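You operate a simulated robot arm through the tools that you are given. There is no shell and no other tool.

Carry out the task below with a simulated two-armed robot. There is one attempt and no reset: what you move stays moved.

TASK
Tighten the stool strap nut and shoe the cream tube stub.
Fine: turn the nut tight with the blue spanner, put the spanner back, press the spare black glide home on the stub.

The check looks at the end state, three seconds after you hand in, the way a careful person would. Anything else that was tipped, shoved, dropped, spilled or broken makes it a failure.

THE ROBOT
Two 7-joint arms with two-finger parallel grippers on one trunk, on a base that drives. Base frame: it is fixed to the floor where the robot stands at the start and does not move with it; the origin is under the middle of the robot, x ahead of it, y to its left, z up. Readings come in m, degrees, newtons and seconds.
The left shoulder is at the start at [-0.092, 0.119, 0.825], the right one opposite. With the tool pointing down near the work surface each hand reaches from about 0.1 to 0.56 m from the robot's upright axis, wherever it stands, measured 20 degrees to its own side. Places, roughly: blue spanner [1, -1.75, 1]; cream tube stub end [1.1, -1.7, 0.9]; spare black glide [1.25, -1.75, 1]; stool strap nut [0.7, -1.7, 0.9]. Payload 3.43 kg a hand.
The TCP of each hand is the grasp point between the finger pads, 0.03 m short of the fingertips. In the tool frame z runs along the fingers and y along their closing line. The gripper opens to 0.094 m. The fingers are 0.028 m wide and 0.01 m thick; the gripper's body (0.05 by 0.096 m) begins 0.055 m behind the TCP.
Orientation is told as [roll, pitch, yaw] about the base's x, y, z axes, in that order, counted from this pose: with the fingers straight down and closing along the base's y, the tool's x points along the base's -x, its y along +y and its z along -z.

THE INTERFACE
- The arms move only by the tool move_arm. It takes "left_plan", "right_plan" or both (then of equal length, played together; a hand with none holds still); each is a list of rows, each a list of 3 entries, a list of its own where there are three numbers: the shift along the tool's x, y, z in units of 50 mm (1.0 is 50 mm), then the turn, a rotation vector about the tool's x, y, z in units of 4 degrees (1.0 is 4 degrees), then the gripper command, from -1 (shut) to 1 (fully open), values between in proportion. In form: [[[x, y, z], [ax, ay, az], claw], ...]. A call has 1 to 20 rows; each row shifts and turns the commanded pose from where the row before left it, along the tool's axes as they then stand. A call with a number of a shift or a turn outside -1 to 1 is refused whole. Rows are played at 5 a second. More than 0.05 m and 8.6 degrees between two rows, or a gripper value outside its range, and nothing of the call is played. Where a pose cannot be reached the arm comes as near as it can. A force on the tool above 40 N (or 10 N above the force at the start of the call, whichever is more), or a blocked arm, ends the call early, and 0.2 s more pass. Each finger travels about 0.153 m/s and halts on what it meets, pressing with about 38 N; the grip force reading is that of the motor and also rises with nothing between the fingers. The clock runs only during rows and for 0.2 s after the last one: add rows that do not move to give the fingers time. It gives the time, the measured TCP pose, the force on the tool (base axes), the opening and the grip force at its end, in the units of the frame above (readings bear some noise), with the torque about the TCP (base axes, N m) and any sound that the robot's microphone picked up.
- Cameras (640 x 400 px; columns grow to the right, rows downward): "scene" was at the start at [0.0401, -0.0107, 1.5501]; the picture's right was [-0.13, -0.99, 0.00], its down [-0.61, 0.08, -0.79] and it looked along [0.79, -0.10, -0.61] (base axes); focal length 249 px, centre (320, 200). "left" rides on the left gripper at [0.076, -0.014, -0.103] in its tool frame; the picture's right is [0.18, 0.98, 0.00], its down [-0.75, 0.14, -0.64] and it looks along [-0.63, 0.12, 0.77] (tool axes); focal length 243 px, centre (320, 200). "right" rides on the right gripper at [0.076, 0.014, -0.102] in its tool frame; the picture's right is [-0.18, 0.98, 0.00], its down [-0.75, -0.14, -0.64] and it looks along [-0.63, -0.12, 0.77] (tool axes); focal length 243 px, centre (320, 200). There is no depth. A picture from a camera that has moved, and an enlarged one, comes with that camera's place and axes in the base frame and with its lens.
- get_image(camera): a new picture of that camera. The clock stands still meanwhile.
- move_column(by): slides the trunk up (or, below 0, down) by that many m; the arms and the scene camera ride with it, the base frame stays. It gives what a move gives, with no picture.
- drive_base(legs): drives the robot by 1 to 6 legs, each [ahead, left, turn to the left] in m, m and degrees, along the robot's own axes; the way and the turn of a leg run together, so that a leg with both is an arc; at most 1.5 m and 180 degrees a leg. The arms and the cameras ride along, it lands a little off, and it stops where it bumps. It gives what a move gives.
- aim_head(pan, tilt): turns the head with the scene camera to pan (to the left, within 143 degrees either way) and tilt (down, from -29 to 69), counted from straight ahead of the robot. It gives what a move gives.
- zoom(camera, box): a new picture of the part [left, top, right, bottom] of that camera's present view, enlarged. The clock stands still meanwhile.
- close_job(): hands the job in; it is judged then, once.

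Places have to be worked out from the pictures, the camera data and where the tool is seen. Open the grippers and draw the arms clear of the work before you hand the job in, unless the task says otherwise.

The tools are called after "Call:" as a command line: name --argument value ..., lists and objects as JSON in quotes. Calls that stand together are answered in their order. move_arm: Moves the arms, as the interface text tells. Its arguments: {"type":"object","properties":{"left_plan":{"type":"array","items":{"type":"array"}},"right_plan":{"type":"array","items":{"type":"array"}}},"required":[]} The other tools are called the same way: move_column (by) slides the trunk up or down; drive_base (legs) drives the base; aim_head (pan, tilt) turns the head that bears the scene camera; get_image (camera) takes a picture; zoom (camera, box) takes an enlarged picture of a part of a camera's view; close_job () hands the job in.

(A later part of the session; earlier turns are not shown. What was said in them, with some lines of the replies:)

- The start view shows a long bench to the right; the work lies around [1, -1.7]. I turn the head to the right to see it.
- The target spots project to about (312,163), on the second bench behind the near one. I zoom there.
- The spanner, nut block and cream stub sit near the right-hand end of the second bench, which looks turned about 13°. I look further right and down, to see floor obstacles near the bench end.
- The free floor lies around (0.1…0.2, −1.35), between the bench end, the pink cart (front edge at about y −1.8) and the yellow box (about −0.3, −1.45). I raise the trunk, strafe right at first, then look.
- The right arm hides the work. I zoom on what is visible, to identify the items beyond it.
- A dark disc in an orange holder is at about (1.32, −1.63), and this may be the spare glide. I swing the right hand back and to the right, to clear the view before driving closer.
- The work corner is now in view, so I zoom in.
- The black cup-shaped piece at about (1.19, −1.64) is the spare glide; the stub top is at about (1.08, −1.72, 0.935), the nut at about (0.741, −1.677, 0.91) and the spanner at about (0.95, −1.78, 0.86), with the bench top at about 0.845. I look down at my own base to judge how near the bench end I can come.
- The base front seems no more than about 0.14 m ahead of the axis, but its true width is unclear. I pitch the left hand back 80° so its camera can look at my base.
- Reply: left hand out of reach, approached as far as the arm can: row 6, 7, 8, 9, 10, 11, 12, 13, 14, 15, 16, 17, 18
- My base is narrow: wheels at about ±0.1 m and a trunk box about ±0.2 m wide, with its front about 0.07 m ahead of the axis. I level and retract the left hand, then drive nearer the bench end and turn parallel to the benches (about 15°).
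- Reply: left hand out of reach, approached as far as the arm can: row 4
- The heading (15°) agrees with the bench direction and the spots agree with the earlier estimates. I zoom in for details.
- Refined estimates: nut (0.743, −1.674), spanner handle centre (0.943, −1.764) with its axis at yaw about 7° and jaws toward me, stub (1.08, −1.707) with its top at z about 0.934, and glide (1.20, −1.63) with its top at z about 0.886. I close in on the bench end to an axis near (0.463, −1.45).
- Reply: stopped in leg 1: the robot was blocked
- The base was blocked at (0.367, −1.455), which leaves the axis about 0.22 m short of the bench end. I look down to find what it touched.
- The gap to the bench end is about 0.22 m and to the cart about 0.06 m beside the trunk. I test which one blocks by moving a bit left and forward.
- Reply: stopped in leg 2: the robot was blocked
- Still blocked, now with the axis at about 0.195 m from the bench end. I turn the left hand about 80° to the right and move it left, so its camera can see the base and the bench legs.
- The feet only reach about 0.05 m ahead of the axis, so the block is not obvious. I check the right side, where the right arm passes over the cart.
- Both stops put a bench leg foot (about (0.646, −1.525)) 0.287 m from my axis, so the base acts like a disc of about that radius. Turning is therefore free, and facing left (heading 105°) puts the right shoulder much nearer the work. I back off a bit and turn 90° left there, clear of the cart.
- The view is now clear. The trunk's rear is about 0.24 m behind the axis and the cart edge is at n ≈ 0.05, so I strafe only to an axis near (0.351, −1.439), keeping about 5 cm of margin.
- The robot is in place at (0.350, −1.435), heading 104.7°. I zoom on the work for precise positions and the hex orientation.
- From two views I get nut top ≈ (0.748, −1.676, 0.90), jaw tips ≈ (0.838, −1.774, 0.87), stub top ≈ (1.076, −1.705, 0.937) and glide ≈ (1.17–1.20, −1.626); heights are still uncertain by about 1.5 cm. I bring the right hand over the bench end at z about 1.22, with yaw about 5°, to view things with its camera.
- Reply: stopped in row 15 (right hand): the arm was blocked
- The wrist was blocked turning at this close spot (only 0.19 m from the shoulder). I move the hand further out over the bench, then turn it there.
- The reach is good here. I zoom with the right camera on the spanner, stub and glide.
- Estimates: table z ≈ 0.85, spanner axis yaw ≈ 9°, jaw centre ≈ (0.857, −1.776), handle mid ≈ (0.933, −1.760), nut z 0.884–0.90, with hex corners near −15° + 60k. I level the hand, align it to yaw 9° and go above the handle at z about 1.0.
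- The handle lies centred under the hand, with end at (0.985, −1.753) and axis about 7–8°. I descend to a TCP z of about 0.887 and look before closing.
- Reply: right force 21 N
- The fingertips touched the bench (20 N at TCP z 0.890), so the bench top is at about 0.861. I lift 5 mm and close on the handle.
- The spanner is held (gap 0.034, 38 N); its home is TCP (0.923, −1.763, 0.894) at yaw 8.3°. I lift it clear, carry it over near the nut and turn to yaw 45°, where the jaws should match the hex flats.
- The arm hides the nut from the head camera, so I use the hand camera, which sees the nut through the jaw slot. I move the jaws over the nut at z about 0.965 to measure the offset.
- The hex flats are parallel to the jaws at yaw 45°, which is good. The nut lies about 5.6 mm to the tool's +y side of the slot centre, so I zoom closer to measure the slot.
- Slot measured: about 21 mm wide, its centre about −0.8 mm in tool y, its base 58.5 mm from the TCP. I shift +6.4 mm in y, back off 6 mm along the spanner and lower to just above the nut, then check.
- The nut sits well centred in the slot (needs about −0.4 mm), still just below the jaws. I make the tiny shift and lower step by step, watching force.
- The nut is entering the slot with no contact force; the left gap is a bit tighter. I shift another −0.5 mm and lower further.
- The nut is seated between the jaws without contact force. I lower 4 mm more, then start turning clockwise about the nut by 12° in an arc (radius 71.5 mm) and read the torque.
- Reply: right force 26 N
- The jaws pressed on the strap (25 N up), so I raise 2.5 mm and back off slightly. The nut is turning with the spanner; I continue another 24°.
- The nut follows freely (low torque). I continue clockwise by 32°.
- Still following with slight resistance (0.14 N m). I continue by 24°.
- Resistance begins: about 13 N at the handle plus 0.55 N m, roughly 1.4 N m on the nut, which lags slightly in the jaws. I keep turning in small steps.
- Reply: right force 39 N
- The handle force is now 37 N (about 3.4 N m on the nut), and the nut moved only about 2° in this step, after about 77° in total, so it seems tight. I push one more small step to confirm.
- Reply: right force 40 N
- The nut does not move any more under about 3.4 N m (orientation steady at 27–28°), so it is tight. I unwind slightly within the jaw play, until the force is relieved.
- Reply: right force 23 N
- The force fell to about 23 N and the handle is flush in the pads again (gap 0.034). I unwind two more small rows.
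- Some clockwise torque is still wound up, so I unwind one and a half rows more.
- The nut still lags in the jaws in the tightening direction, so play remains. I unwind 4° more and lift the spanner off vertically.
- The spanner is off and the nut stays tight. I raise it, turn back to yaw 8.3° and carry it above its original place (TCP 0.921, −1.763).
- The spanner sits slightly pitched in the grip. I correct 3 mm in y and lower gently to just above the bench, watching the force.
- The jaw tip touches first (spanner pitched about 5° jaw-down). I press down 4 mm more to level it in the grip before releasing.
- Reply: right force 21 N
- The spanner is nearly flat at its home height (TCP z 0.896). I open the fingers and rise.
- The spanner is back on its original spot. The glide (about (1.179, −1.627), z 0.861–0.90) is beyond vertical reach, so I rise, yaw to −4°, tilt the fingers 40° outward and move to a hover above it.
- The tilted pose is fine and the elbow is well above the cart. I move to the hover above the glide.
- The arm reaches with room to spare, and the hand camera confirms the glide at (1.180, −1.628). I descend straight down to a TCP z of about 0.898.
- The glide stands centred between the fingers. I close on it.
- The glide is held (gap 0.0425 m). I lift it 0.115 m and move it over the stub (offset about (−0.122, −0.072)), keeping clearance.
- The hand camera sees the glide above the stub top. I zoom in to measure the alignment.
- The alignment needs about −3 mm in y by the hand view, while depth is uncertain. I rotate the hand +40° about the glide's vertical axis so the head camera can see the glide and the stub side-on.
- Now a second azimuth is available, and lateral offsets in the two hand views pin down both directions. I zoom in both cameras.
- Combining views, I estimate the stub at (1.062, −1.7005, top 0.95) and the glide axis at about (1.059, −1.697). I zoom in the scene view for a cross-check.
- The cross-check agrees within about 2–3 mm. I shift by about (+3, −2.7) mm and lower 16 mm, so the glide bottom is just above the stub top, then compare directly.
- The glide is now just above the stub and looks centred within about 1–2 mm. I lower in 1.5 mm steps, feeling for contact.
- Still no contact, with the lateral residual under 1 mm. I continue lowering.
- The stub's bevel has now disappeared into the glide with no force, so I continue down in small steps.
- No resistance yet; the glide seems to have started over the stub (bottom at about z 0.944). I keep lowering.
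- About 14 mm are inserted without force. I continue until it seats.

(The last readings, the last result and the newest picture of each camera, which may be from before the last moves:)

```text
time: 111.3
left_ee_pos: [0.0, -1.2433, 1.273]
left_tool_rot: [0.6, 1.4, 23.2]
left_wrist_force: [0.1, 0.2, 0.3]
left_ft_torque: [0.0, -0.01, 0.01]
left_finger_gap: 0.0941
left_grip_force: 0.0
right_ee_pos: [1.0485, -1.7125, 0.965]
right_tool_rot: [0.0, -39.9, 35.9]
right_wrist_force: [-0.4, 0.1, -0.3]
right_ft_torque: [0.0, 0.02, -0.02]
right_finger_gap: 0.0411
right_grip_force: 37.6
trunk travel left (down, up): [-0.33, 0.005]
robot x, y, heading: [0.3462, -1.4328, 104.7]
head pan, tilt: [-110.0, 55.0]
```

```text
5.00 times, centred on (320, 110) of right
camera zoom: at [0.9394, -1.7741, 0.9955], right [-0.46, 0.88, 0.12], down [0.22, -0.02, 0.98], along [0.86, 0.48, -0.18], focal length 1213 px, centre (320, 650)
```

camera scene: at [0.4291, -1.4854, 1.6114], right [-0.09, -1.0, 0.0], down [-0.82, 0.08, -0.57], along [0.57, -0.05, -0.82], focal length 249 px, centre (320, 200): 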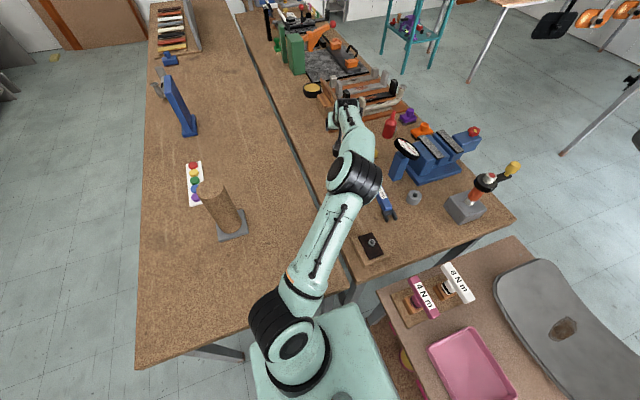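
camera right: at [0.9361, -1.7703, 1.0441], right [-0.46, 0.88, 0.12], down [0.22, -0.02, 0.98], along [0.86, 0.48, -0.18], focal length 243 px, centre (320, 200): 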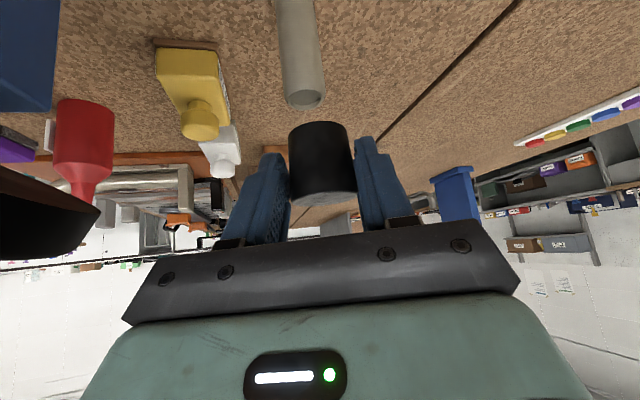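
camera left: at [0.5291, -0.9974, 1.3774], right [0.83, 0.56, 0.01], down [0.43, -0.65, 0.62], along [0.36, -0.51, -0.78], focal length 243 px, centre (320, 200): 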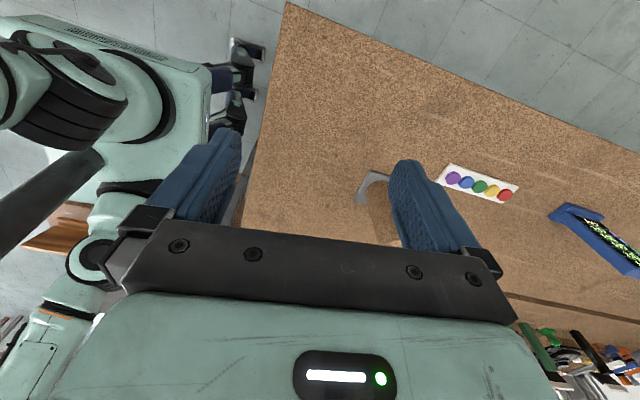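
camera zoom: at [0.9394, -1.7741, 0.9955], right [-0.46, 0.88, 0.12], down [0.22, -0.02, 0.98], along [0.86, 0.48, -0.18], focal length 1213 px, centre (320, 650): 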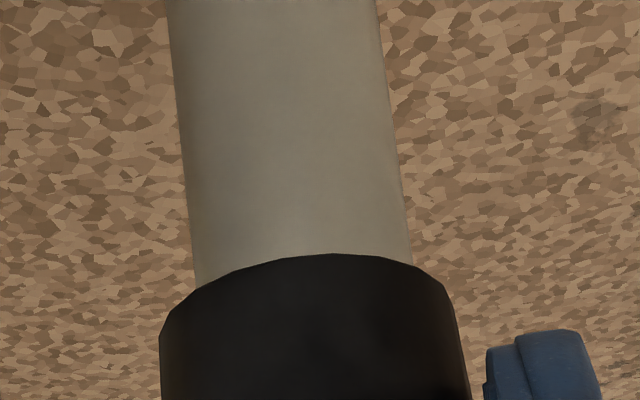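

22 mm in and still free. I keep lowering until a force shows.

Call:
move_arm --right_plan '[[[0.0257, 0, 0.0306], [0, 0, 0], -1], [[0.0257, 0, 0.0306], [0, 0, 0], -1], [[0.0257, 0, 0.0306], [0, 0, 0], -1], [[0.0257, 0, 0.0306], [0, 0, 0], -1], [[0, 0, 0], [0, 0, 0], -1]]'

Call:
zoom --camera "right" --box '[260, 70, 380, 150]'

Call:
zoom --camera "scene" --box '[360, 135, 400, 185]'

```text
time: 112.5
left_ee_pos: [-0.0006, -1.2438, 1.2718]
left_tool_rot: [0.5, 1.5, 23.4]
left_wrist_force: [0.7, -0.4, -0.2]
left_ft_torque: [0.0, -0.03, -0.01]
left_finger_gap: 0.0938
left_grip_force: 0.0
right_ee_pos: [1.0492, -1.7119, 0.9583]
right_tool_rot: [0.0, -40.0, 35.9]
right_wrist_force: [-1.1, -0.4, 7.7]
right_ft_torque: [0.07, -0.11, -0.01]
right_finger_gap: 0.0407
right_grip_force: 38.0
trunk travel left (down, up): [-0.33, 0.005]
robot x, y, heading: [0.3498, -1.437, 104.6]
head pan, tilt: [-110.0, 55.0]
```

```text
5.00 times, centred on (320, 110) of right
camera zoom: at [0.9391, -1.7739, 0.9883], right [-0.46, 0.88, 0.12], down [0.22, -0.02, 0.98], along [0.86, 0.48, -0.18], focal length 1213 px, centre (320, 650)
```

zoom: 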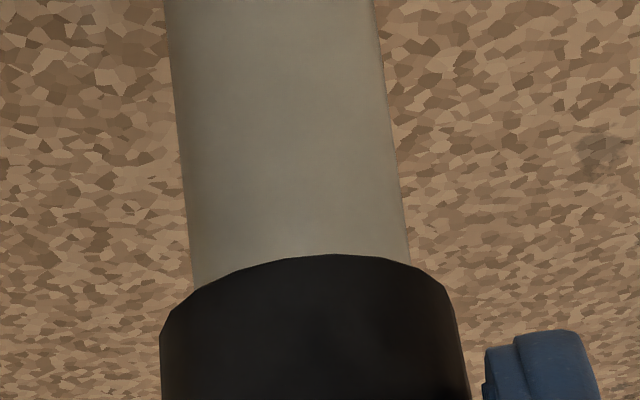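

```text
8.00 times, centred on (380, 160) of scene
camera zoom: at [0.4293, -1.4847, 1.6114], right [-0.09, -1.0, 0.0], down [-0.82, 0.08, -0.57], along [0.57, -0.05, -0.82], focal length 1994 px, centre (-160, 520)
```

zoom: 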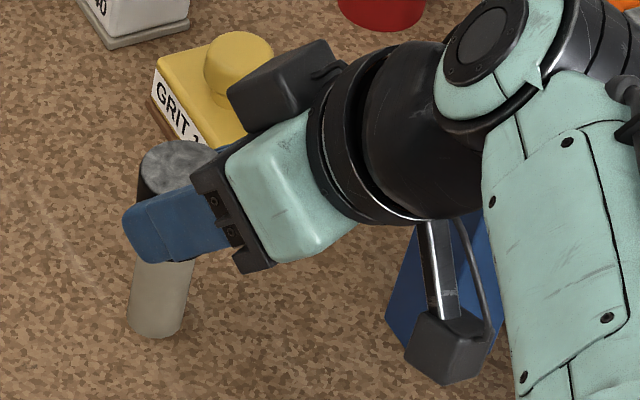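

Contact at 7.7 N with about 29 mm inserted: the glide is meeting its seat. I press further in 1 mm steps.

Call:
move_arm --right_plan '[[[0.0129, 0, 0.0153], [0, 0, 0], -1], [[0.0129, 0, 0.0153], [0, 0, 0], -1], [[0.0129, 0, 0.0153], [0, 0, 0], -1], [[0, 0, 0], [0, 0, 0], -1]]'

Call:
zoom --camera "right" --box '[260, 70, 380, 150]'

```text
time: 113.5
left_ee_pos: [-0.0, -1.2441, 1.2721]
left_tool_rot: [0.7, 1.5, 23.2]
left_wrist_force: [-0.3, 0.1, 0.3]
left_ft_torque: [0.01, -0.01, 0.0]
left_finger_gap: 0.0936
left_grip_force: 0.1
right_ee_pos: [1.0483, -1.7111, 0.9548]
right_tool_rot: [0.1, -39.9, 35.8]
right_wrist_force: [-0.2, -0.2, -0.7]
right_ft_torque: [0.0, 0.02, 0.02]
right_finger_gap: 0.041
right_grip_force: 37.8
trunk travel left (down, up): [-0.33, 0.005]
robot x, y, heading: [0.351, -1.4396, 104.6]
head pan, tilt: [-110.0, 55.0]
```

```text
5.00 times, centred on (320, 110) of right
camera zoom: at [0.939, -1.7739, 0.9847], right [-0.46, 0.88, 0.12], down [0.22, -0.02, 0.98], along [0.86, 0.48, -0.18], focal length 1213 px, centre (320, 650)
```

zoom: 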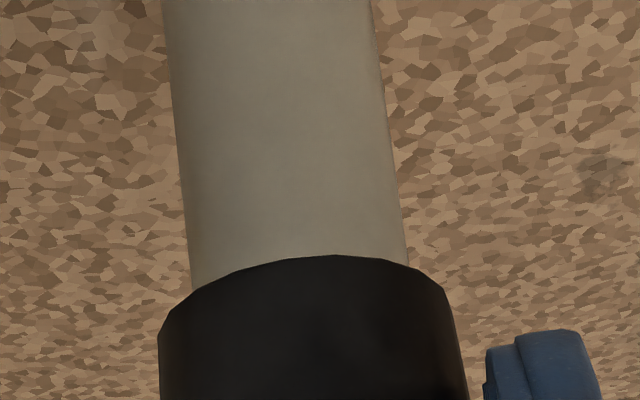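

The resistance gave way, as with a detent, and the force is back to zero. I continue pressing until a firm stop.

Call:
move_arm --right_plan '[[[0.0193, 0, 0.023], [0, 0, 0], -1], [[0.0193, 0, 0.023], [0, 0, 0], -1], [[0.0193, 0, 0.023], [0, 0, 0], -1], [[0, 0, 0], [0, 0, 0], -1]]'

Call:
zoom --camera "right" --box '[260, 70, 380, 150]'

```text
time: 114.5
left_ee_pos: [-0.0016, -1.244, 1.2726]
left_tool_rot: [0.5, 1.5, 23.4]
left_wrist_force: [0.2, 0.2, -0.1]
left_ft_torque: [-0.01, 0.0, 0.01]
left_finger_gap: 0.0943
left_grip_force: 0.1
right_ee_pos: [1.0479, -1.7123, 0.9527]
right_tool_rot: [-0.2, -40.1, 35.9]
right_wrist_force: [0.1, -0.3, 13.0]
right_ft_torque: [0.11, -0.15, -0.01]
right_finger_gap: 0.0408
right_grip_force: 38.6
trunk travel left (down, up): [-0.33, 0.005]
robot x, y, heading: [0.35, -1.4341, 104.6]
head pan, tilt: [-110.0, 55.0]
```

```text
5.00 times, centred on (320, 110) of right
camera zoom: at [0.9388, -1.7738, 0.9826], right [-0.46, 0.88, 0.12], down [0.21, -0.02, 0.98], along [0.86, 0.48, -0.18], focal length 1213 px, centre (320, 650)
```

zoom: 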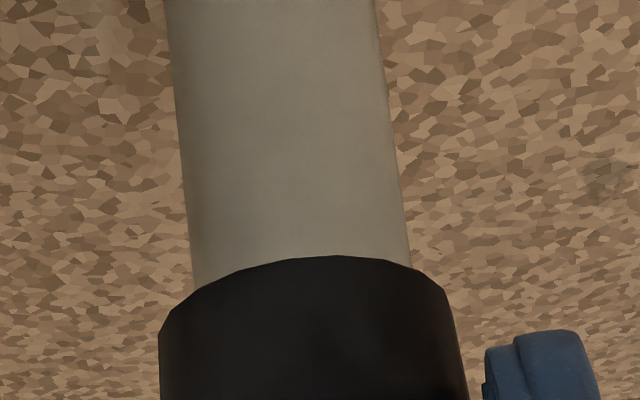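

13 N now at z 0.9527; I press further.

Call:
move_arm --right_plan '[[[0.0129, 0, 0.0153], [0, 0, 0], -1], [[0.0129, 0, 0.0153], [0, 0, 0], -1], [[0, 0, 0], [0, 0, 0], -1]]'

Call:
zoom --camera "right" --box '[260, 70, 380, 150]'

```text
time: 115.3
left_ee_pos: [-0.0026, -1.2439, 1.2714]
left_tool_rot: [0.5, 1.5, 23.3]
left_wrist_force: [-0.4, 0.0, 0.7]
left_ft_torque: [0.0, 0.02, -0.02]
left_finger_gap: 0.0939
left_grip_force: 0.0
right_ee_pos: [1.0473, -1.7127, 0.9526]
right_tool_rot: [-0.3, -40.2, 36.0]
right_wrist_force: [4.4, -4.6, 27.3]
right_ft_torque: [0.22, -0.39, -0.04]
right_finger_gap: 0.0407
right_grip_force: 38.2
trunk travel left (down, up): [-0.33, 0.005]
robot x, y, heading: [0.3473, -1.4349, 104.7]
head pan, tilt: [-110.0, 55.0]
```

```text
5.00 times, centred on (320, 110) of right
camera zoom: at [0.9384, -1.7736, 0.9819], right [-0.46, 0.88, 0.11], down [0.21, -0.02, 0.98], along [0.86, 0.47, -0.18], focal length 1213 px, centre (320, 650)
```

zoom: 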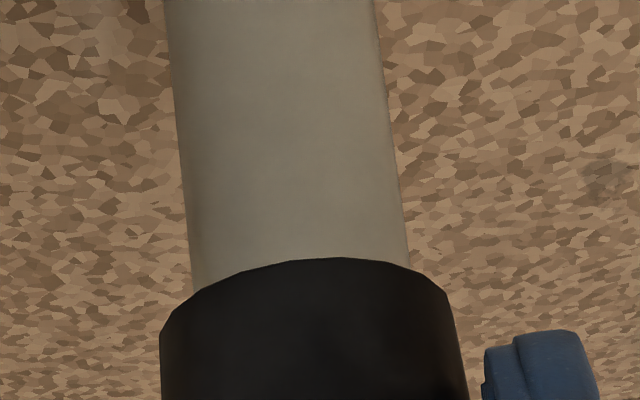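

27 N with no further motion: the glide is hard home (34 mm or more on). I relieve the pressure, open the fingers partly and withdraw along the tool axis.

Call:
move_arm --right_plan '[[[-0.03, 0, -0.0357], [0, 0, 0], -1], [[0, 0, 0], [0, 0, 0], -0.2], [[0, 0, 0], [0, 0, 0], 0.2], [[0, 0, 0], [0, 0, 0], 0.6], [[0, 0, 0], [0, 0, 0], 0.6], [[0, 0, -0.5], [0, 0, 0], 0.6], [[0, 0, -0.8], [0, 0, 0], 0.6], [[0, 0, -0.8], [0, 0, 0], 0.6], [[-0.6, 0, -0.7], [0, 0, 0], 0.6], [[0, 0, 0], [0, 0, 0], 0.6]]'

Call:
get_image --camera "right"

Call:
zoom --camera "scene" --box '[320, 100, 440, 240]'

```text
time: 117.5
left_ee_pos: [0.0011, -1.2438, 1.2723]
left_tool_rot: [0.6, 1.5, 23.3]
left_wrist_force: [-0.2, -0.1, 0.6]
left_ft_torque: [0.0, 0.04, 0.03]
left_finger_gap: 0.094
left_grip_force: 0.0
right_ee_pos: [0.9934, -1.7528, 1.0763]
right_tool_rot: [0.1, -39.9, 35.9]
right_wrist_force: [0.5, -0.6, 0.3]
right_ft_torque: [0.03, -0.03, -0.03]
right_finger_gap: 0.0753
right_grip_force: 0.0
trunk travel left (down, up): [-0.33, 0.005]
robot x, y, heading: [0.3488, -1.4383, 104.9]
head pan, tilt: [-110.0, 55.0]
```

```text
taken
camera right: at [0.8844, -1.8149, 1.1072], right [-0.46, 0.88, 0.12], down [0.22, -0.02, 0.98], along [0.86, 0.48, -0.18], focal length 243 px, centre (320, 200)
```

right: 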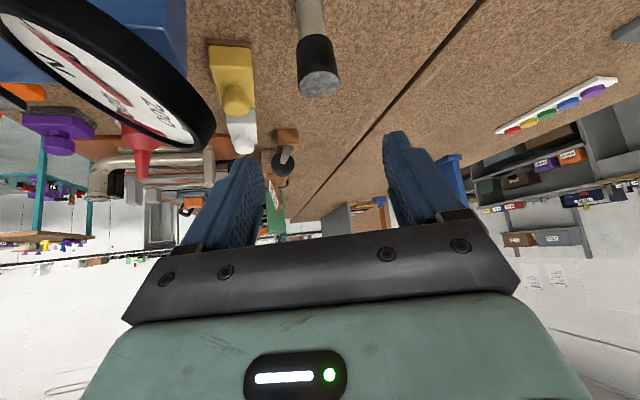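

```text
2.86 times, centred on (380, 170) of scene
camera zoom: at [0.4302, -1.4854, 1.6113], right [-0.09, -1.0, 0.0], down [-0.82, 0.08, -0.57], along [0.57, -0.05, -0.82], focal length 712 px, centre (149, 286)
```

zoom: 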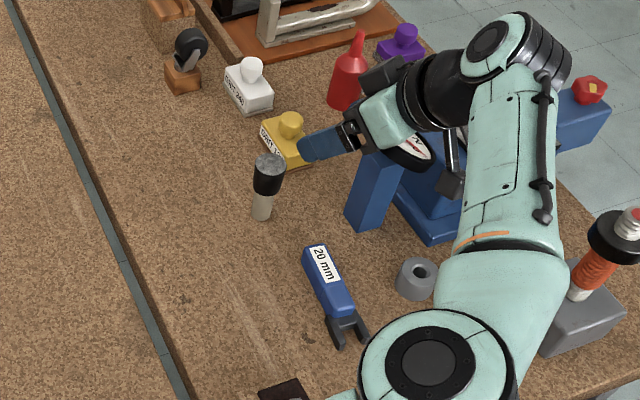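

The glide stays on the stub. I zoom in to check its seating.

Call:
zoom --camera "scene" --box '[350, 145, 390, 185]'

Call:
zoom --camera "right" --box '[270, 0, 370, 110]'

```text
10.00 times, centred on (370, 165) of scene
camera zoom: at [0.4302, -1.4854, 1.6113], right [-0.09, -1.0, 0.0], down [-0.82, 0.08, -0.57], along [0.57, -0.05, -0.82], focal length 2493 px, centre (-180, 550)
```

zoom: 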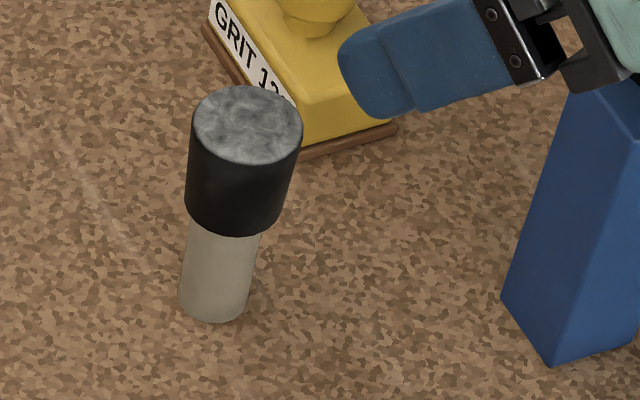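

```text
3.64 times, centred on (320, 55) of right
camera zoom: at [0.8844, -1.8149, 1.1072], right [-0.46, 0.88, 0.12], down [0.22, -0.02, 0.98], along [0.86, 0.48, -0.18], focal length 882 px, centre (320, 727)
```

zoom: 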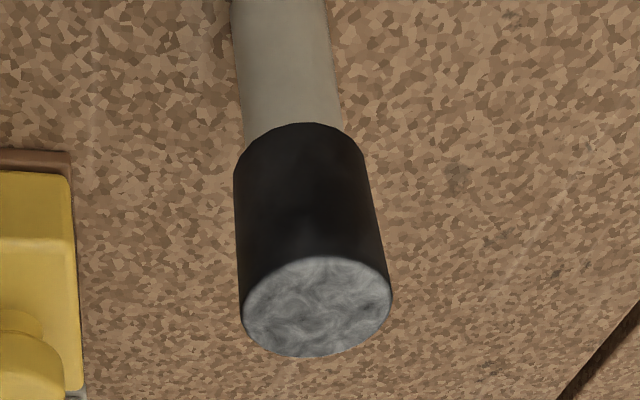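

The glide sits straight and fully on: the tube shows only about 54 mm of its about 91 mm. I raise the hand clear of the gauge, level it and draw it back toward the robot.

Call:
move_arm --right_plan '[[[-0.48, 0, -0.575], [0, 0, 0], 0.6], [[-0.48, 0, -0.575], [0, 0, 0], 0.6], [[-0.48, 0, -0.575], [0, 0, 0], 0.6], [[-0.48, 0, -0.575], [0, 0, 0], 0.6], [[0, 0, 0], [0, 1, 0], 1], [[0, 0, 0], [0, 1, 0], 1], [[0, 0, 0], [0, 1, 0], 1], [[0, 0, 0], [0, 1, 0], 1], [[0, 0, 0], [0, 1, 0], 1], [[0, 0, 0], [0, 1, 0], 1], [[0, 0, 0], [0, 1, 0], 1], [[0, 0, 0], [0, 1, 0], 1], [[0, 0, 0], [0, 1, 0], 1], [[0, 0, 0], [0, 1, 0], 1], [[0, 0, 0], [0, 0, 0], 1]]'

Call:
get_image --camera "scene"

```text
time: 120.7
left_ee_pos: [-0.0016, -1.2444, 1.2726]
left_tool_rot: [0.6, 1.6, 23.4]
left_wrist_force: [0.2, -0.7, -0.6]
left_ft_torque: [0.01, -0.02, -0.01]
left_finger_gap: 0.0941
left_grip_force: 0.0
right_ee_pos: [0.9507, -1.7182, 1.1929]
right_tool_rot: [0.1, -3.9, 35.9]
right_wrist_force: [1.0, -0.5, 0.5]
right_ft_torque: [-0.01, 0.0, 0.01]
right_finger_gap: 0.0942
right_grip_force: 0.1
right hand out of reach, approached as far as the arm can: row 4, 5, 6, 7, 8, 9, 10, 11, 12, 13
trunk travel left (down, up): [-0.33, 0.005]
robot x, y, heading: [0.3524, -1.4333, 104.6]
head pan, tilt: [-110.0, 55.0]
```

```text
taken
camera scene: at [0.4292, -1.4855, 1.6114], right [-0.09, -1.0, 0.0], down [-0.82, 0.08, -0.57], along [0.57, -0.05, -0.82], focal length 249 px, centre (320, 200)
```

scene: 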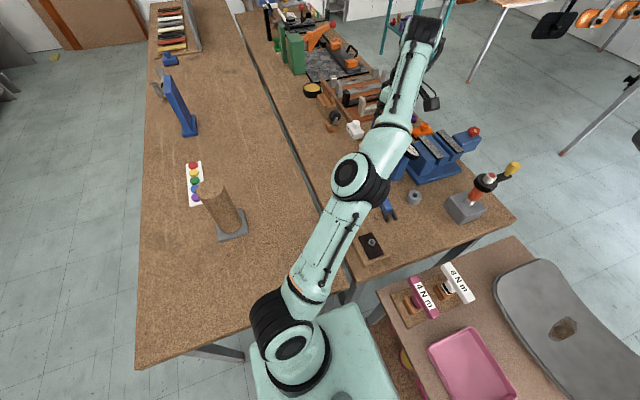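

The hand is clear above the work. I draw it back toward the robot.

Call:
move_arm --right_plan '[[[0.42, 0.84, 0], [0, 0, 0], 1], [[0.42, 0.84, 0], [0, 0, 0], 1], [[0.42, 0.84, 0], [0, 0, 0], 1], [[0.42, 0.84, 0], [0, 0, 0], 1], [[0.42, 0.84, 0], [0, 0, 0], 1], [[0.42, 0.84, 0], [0, 0, 0], 1], [[0, 0, 0], [0, 0, 0], 1]]'

Call:
get_image --camera "scene"

Call:
get_image --camera "right"

```text
time: 122.5
left_ee_pos: [0.0001, -1.2426, 1.2728]
left_tool_rot: [0.7, 1.5, 23.2]
left_wrist_force: [-0.6, -0.4, -0.3]
left_ft_torque: [0.0, -0.03, 0.03]
left_finger_gap: 0.0939
left_grip_force: 0.0
right_ee_pos: [0.7201, -1.5729, 1.1728]
right_tool_rot: [2.4, -2.7, 41.0]
right_wrist_force: [0.0, 0.5, -0.7]
right_ft_torque: [-0.04, -0.03, 0.01]
right_finger_gap: 0.0941
right_grip_force: 0.0
trunk travel left (down, up): [-0.33, 0.005]
robot x, y, heading: [0.344, -1.4325, 104.5]
head pan, tilt: [-110.0, 55.0]
stopped in row 7 (right hand): the arm was blocked; the commanded pose is now the measured one
```

```text
taken
camera scene: at [0.43, -1.4849, 1.6114], right [-0.09, -1.0, 0.0], down [-0.82, 0.08, -0.57], along [0.57, -0.05, -0.82], focal length 249 px, centre (320, 200)
```

scene: 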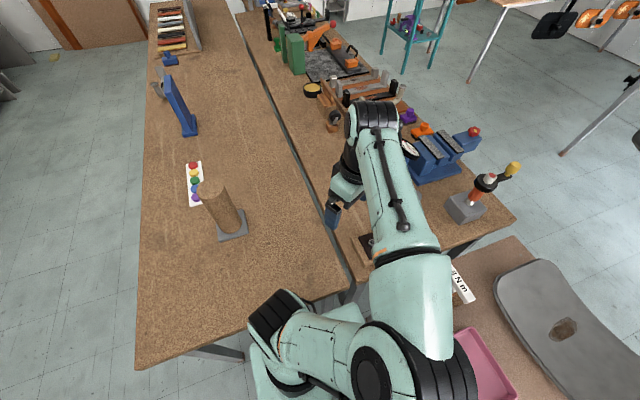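

```text
taken
camera right: at [0.6533, -1.6192, 1.2724], right [-0.51, 0.86, 0.05], down [0.66, 0.35, 0.67], along [0.56, 0.37, -0.74], focal length 243 px, centre (320, 200)
```

right: 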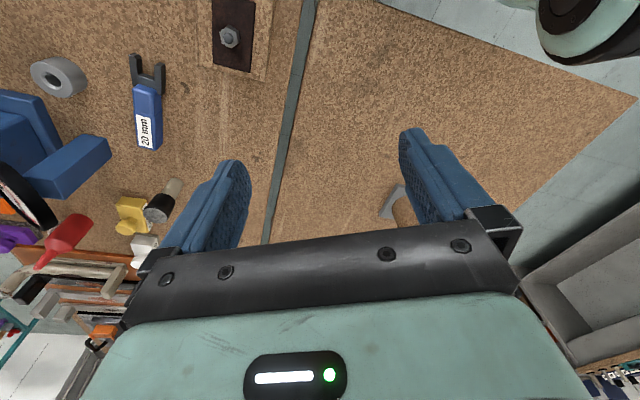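

The wrist met the same limit as before near this spot. From the hand view, spanner, glide, nut and neighbours look in order. I take the hand back along its original path, to the open side above bench 1.

Call:
move_arm --right_plan '[[[-0.2, 0.3, -0.5], [0, 0, 0], 1], [[-0.371, 0.767, -0.2], [0, 0, 0], 1], [[-0.371, 0.767, -0.2], [0, 0, 0], 1], [[-0.371, 0.767, -0.2], [0, 0, 0], 1], [[-0.371, 0.767, -0.2], [0, 0, 0], 1], [[-0.371, 0.767, -0.2], [0, 0, 0], 1], [[-0.371, 0.767, -0.2], [0, 0, 0], 1], [[-0.371, 0.767, -0.2], [0, 0, 0], 1], [[0, 0, 0], [0, 0, 0], 1]]'

Call:
get_image --camera "scene"

Call:
zoom --camera "scene" --box '[320, 120, 480, 280]'

Call:
zoom --camera "scene" --box '[350, 225, 395, 270]'

```text
time: 124.5
left_ee_pos: [-0.0002, -1.2435, 1.2717]
left_tool_rot: [0.6, 1.4, 23.3]
left_wrist_force: [-0.2, 0.7, 0.0]
left_ft_torque: [-0.02, -0.01, -0.03]
left_finger_gap: 0.0942
left_grip_force: 0.1
right_ee_pos: [0.6369, -1.2762, 1.2861]
right_tool_rot: [2.3, -2.7, 40.8]
right_wrist_force: [-0.9, 0.0, 0.5]
right_ft_torque: [0.04, 0.0, 0.0]
right_finger_gap: 0.0942
right_grip_force: 0.0
trunk travel left (down, up): [-0.33, 0.005]
robot x, y, heading: [0.3481, -1.4343, 104.9]
head pan, tilt: [-110.0, 55.0]
```

```text
taken
camera scene: at [0.43, -1.4858, 1.6113], right [-0.09, -1.0, 0.0], down [-0.82, 0.08, -0.57], along [0.57, -0.05, -0.82], focal length 249 px, centre (320, 200)
```

scene: 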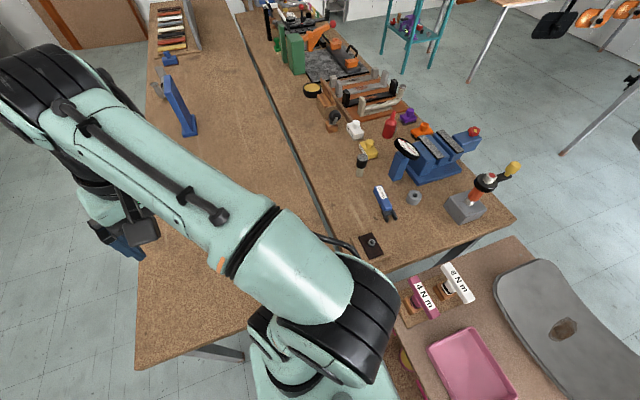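

```text
2.50 times, centred on (400, 200) of scene
camera zoom: at [0.43, -1.4858, 1.6113], right [-0.09, -1.0, 0.0], down [-0.82, 0.08, -0.57], along [0.57, -0.05, -0.82], focal length 623 px, centre (120, 200)
```

zoom: 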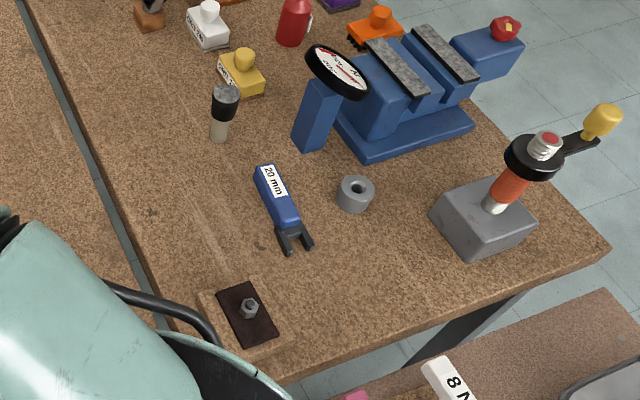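

```text
8.89 times, centred on (372, 248) of scene
camera zoom: at [0.43, -1.4858, 1.6113], right [-0.09, -1.0, 0.0], down [-0.82, 0.08, -0.57], along [0.57, -0.05, -0.82], focal length 2216 px, centre (-147, -222)
```

zoom: 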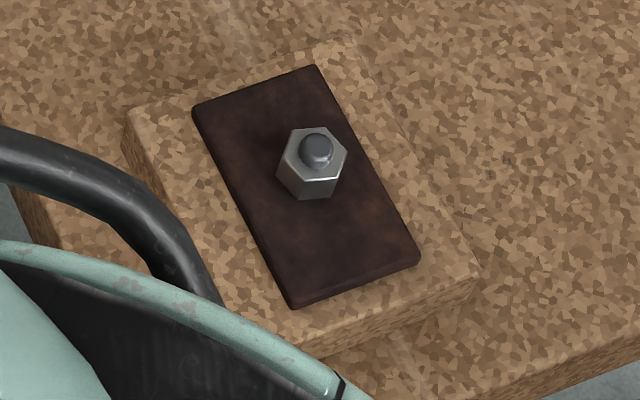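

Final check: the nut has turned and its block has not moved, the spanner is back at its original spot, the glide is seated on the stub, and the cart items and everything around are undisturbed. Both grippers are open and clear, so I hand in.

Call:
close_job

```text
The job is handed in.
```

I turned the nut tight, put the spanner back where it was, and pressed the glide home on the stub. The job is handed in, but I have no result from the check.

- **Nut:** it turned about 76° clockwise with the blue spanner. It then stopped moving under roughly 3.4 N m, estimated from the handle force, and sprang back 2–3° when I let off. No target torque was given, so "tight" here means I could not turn it any further. The strap block did not shift.
- **Spanner:** it lies flat in its original place and direction, within a few millimetres.
- **Glide:** it slid over the stub, met resistance near the end, and stopped hard at 27 N. By my estimate it covers about 36 mm of the roughly 91 mm tube, and it stands straight.
- **Surroundings:** nothing in the work area or on the cart looked tipped or moved in the last pictures. Driving up, the base was stopped twice at the bench end, most likely against a bench leg.

Both grippers are open. The right arm is drawn back over the near bench, and the left arm never entered the work area.
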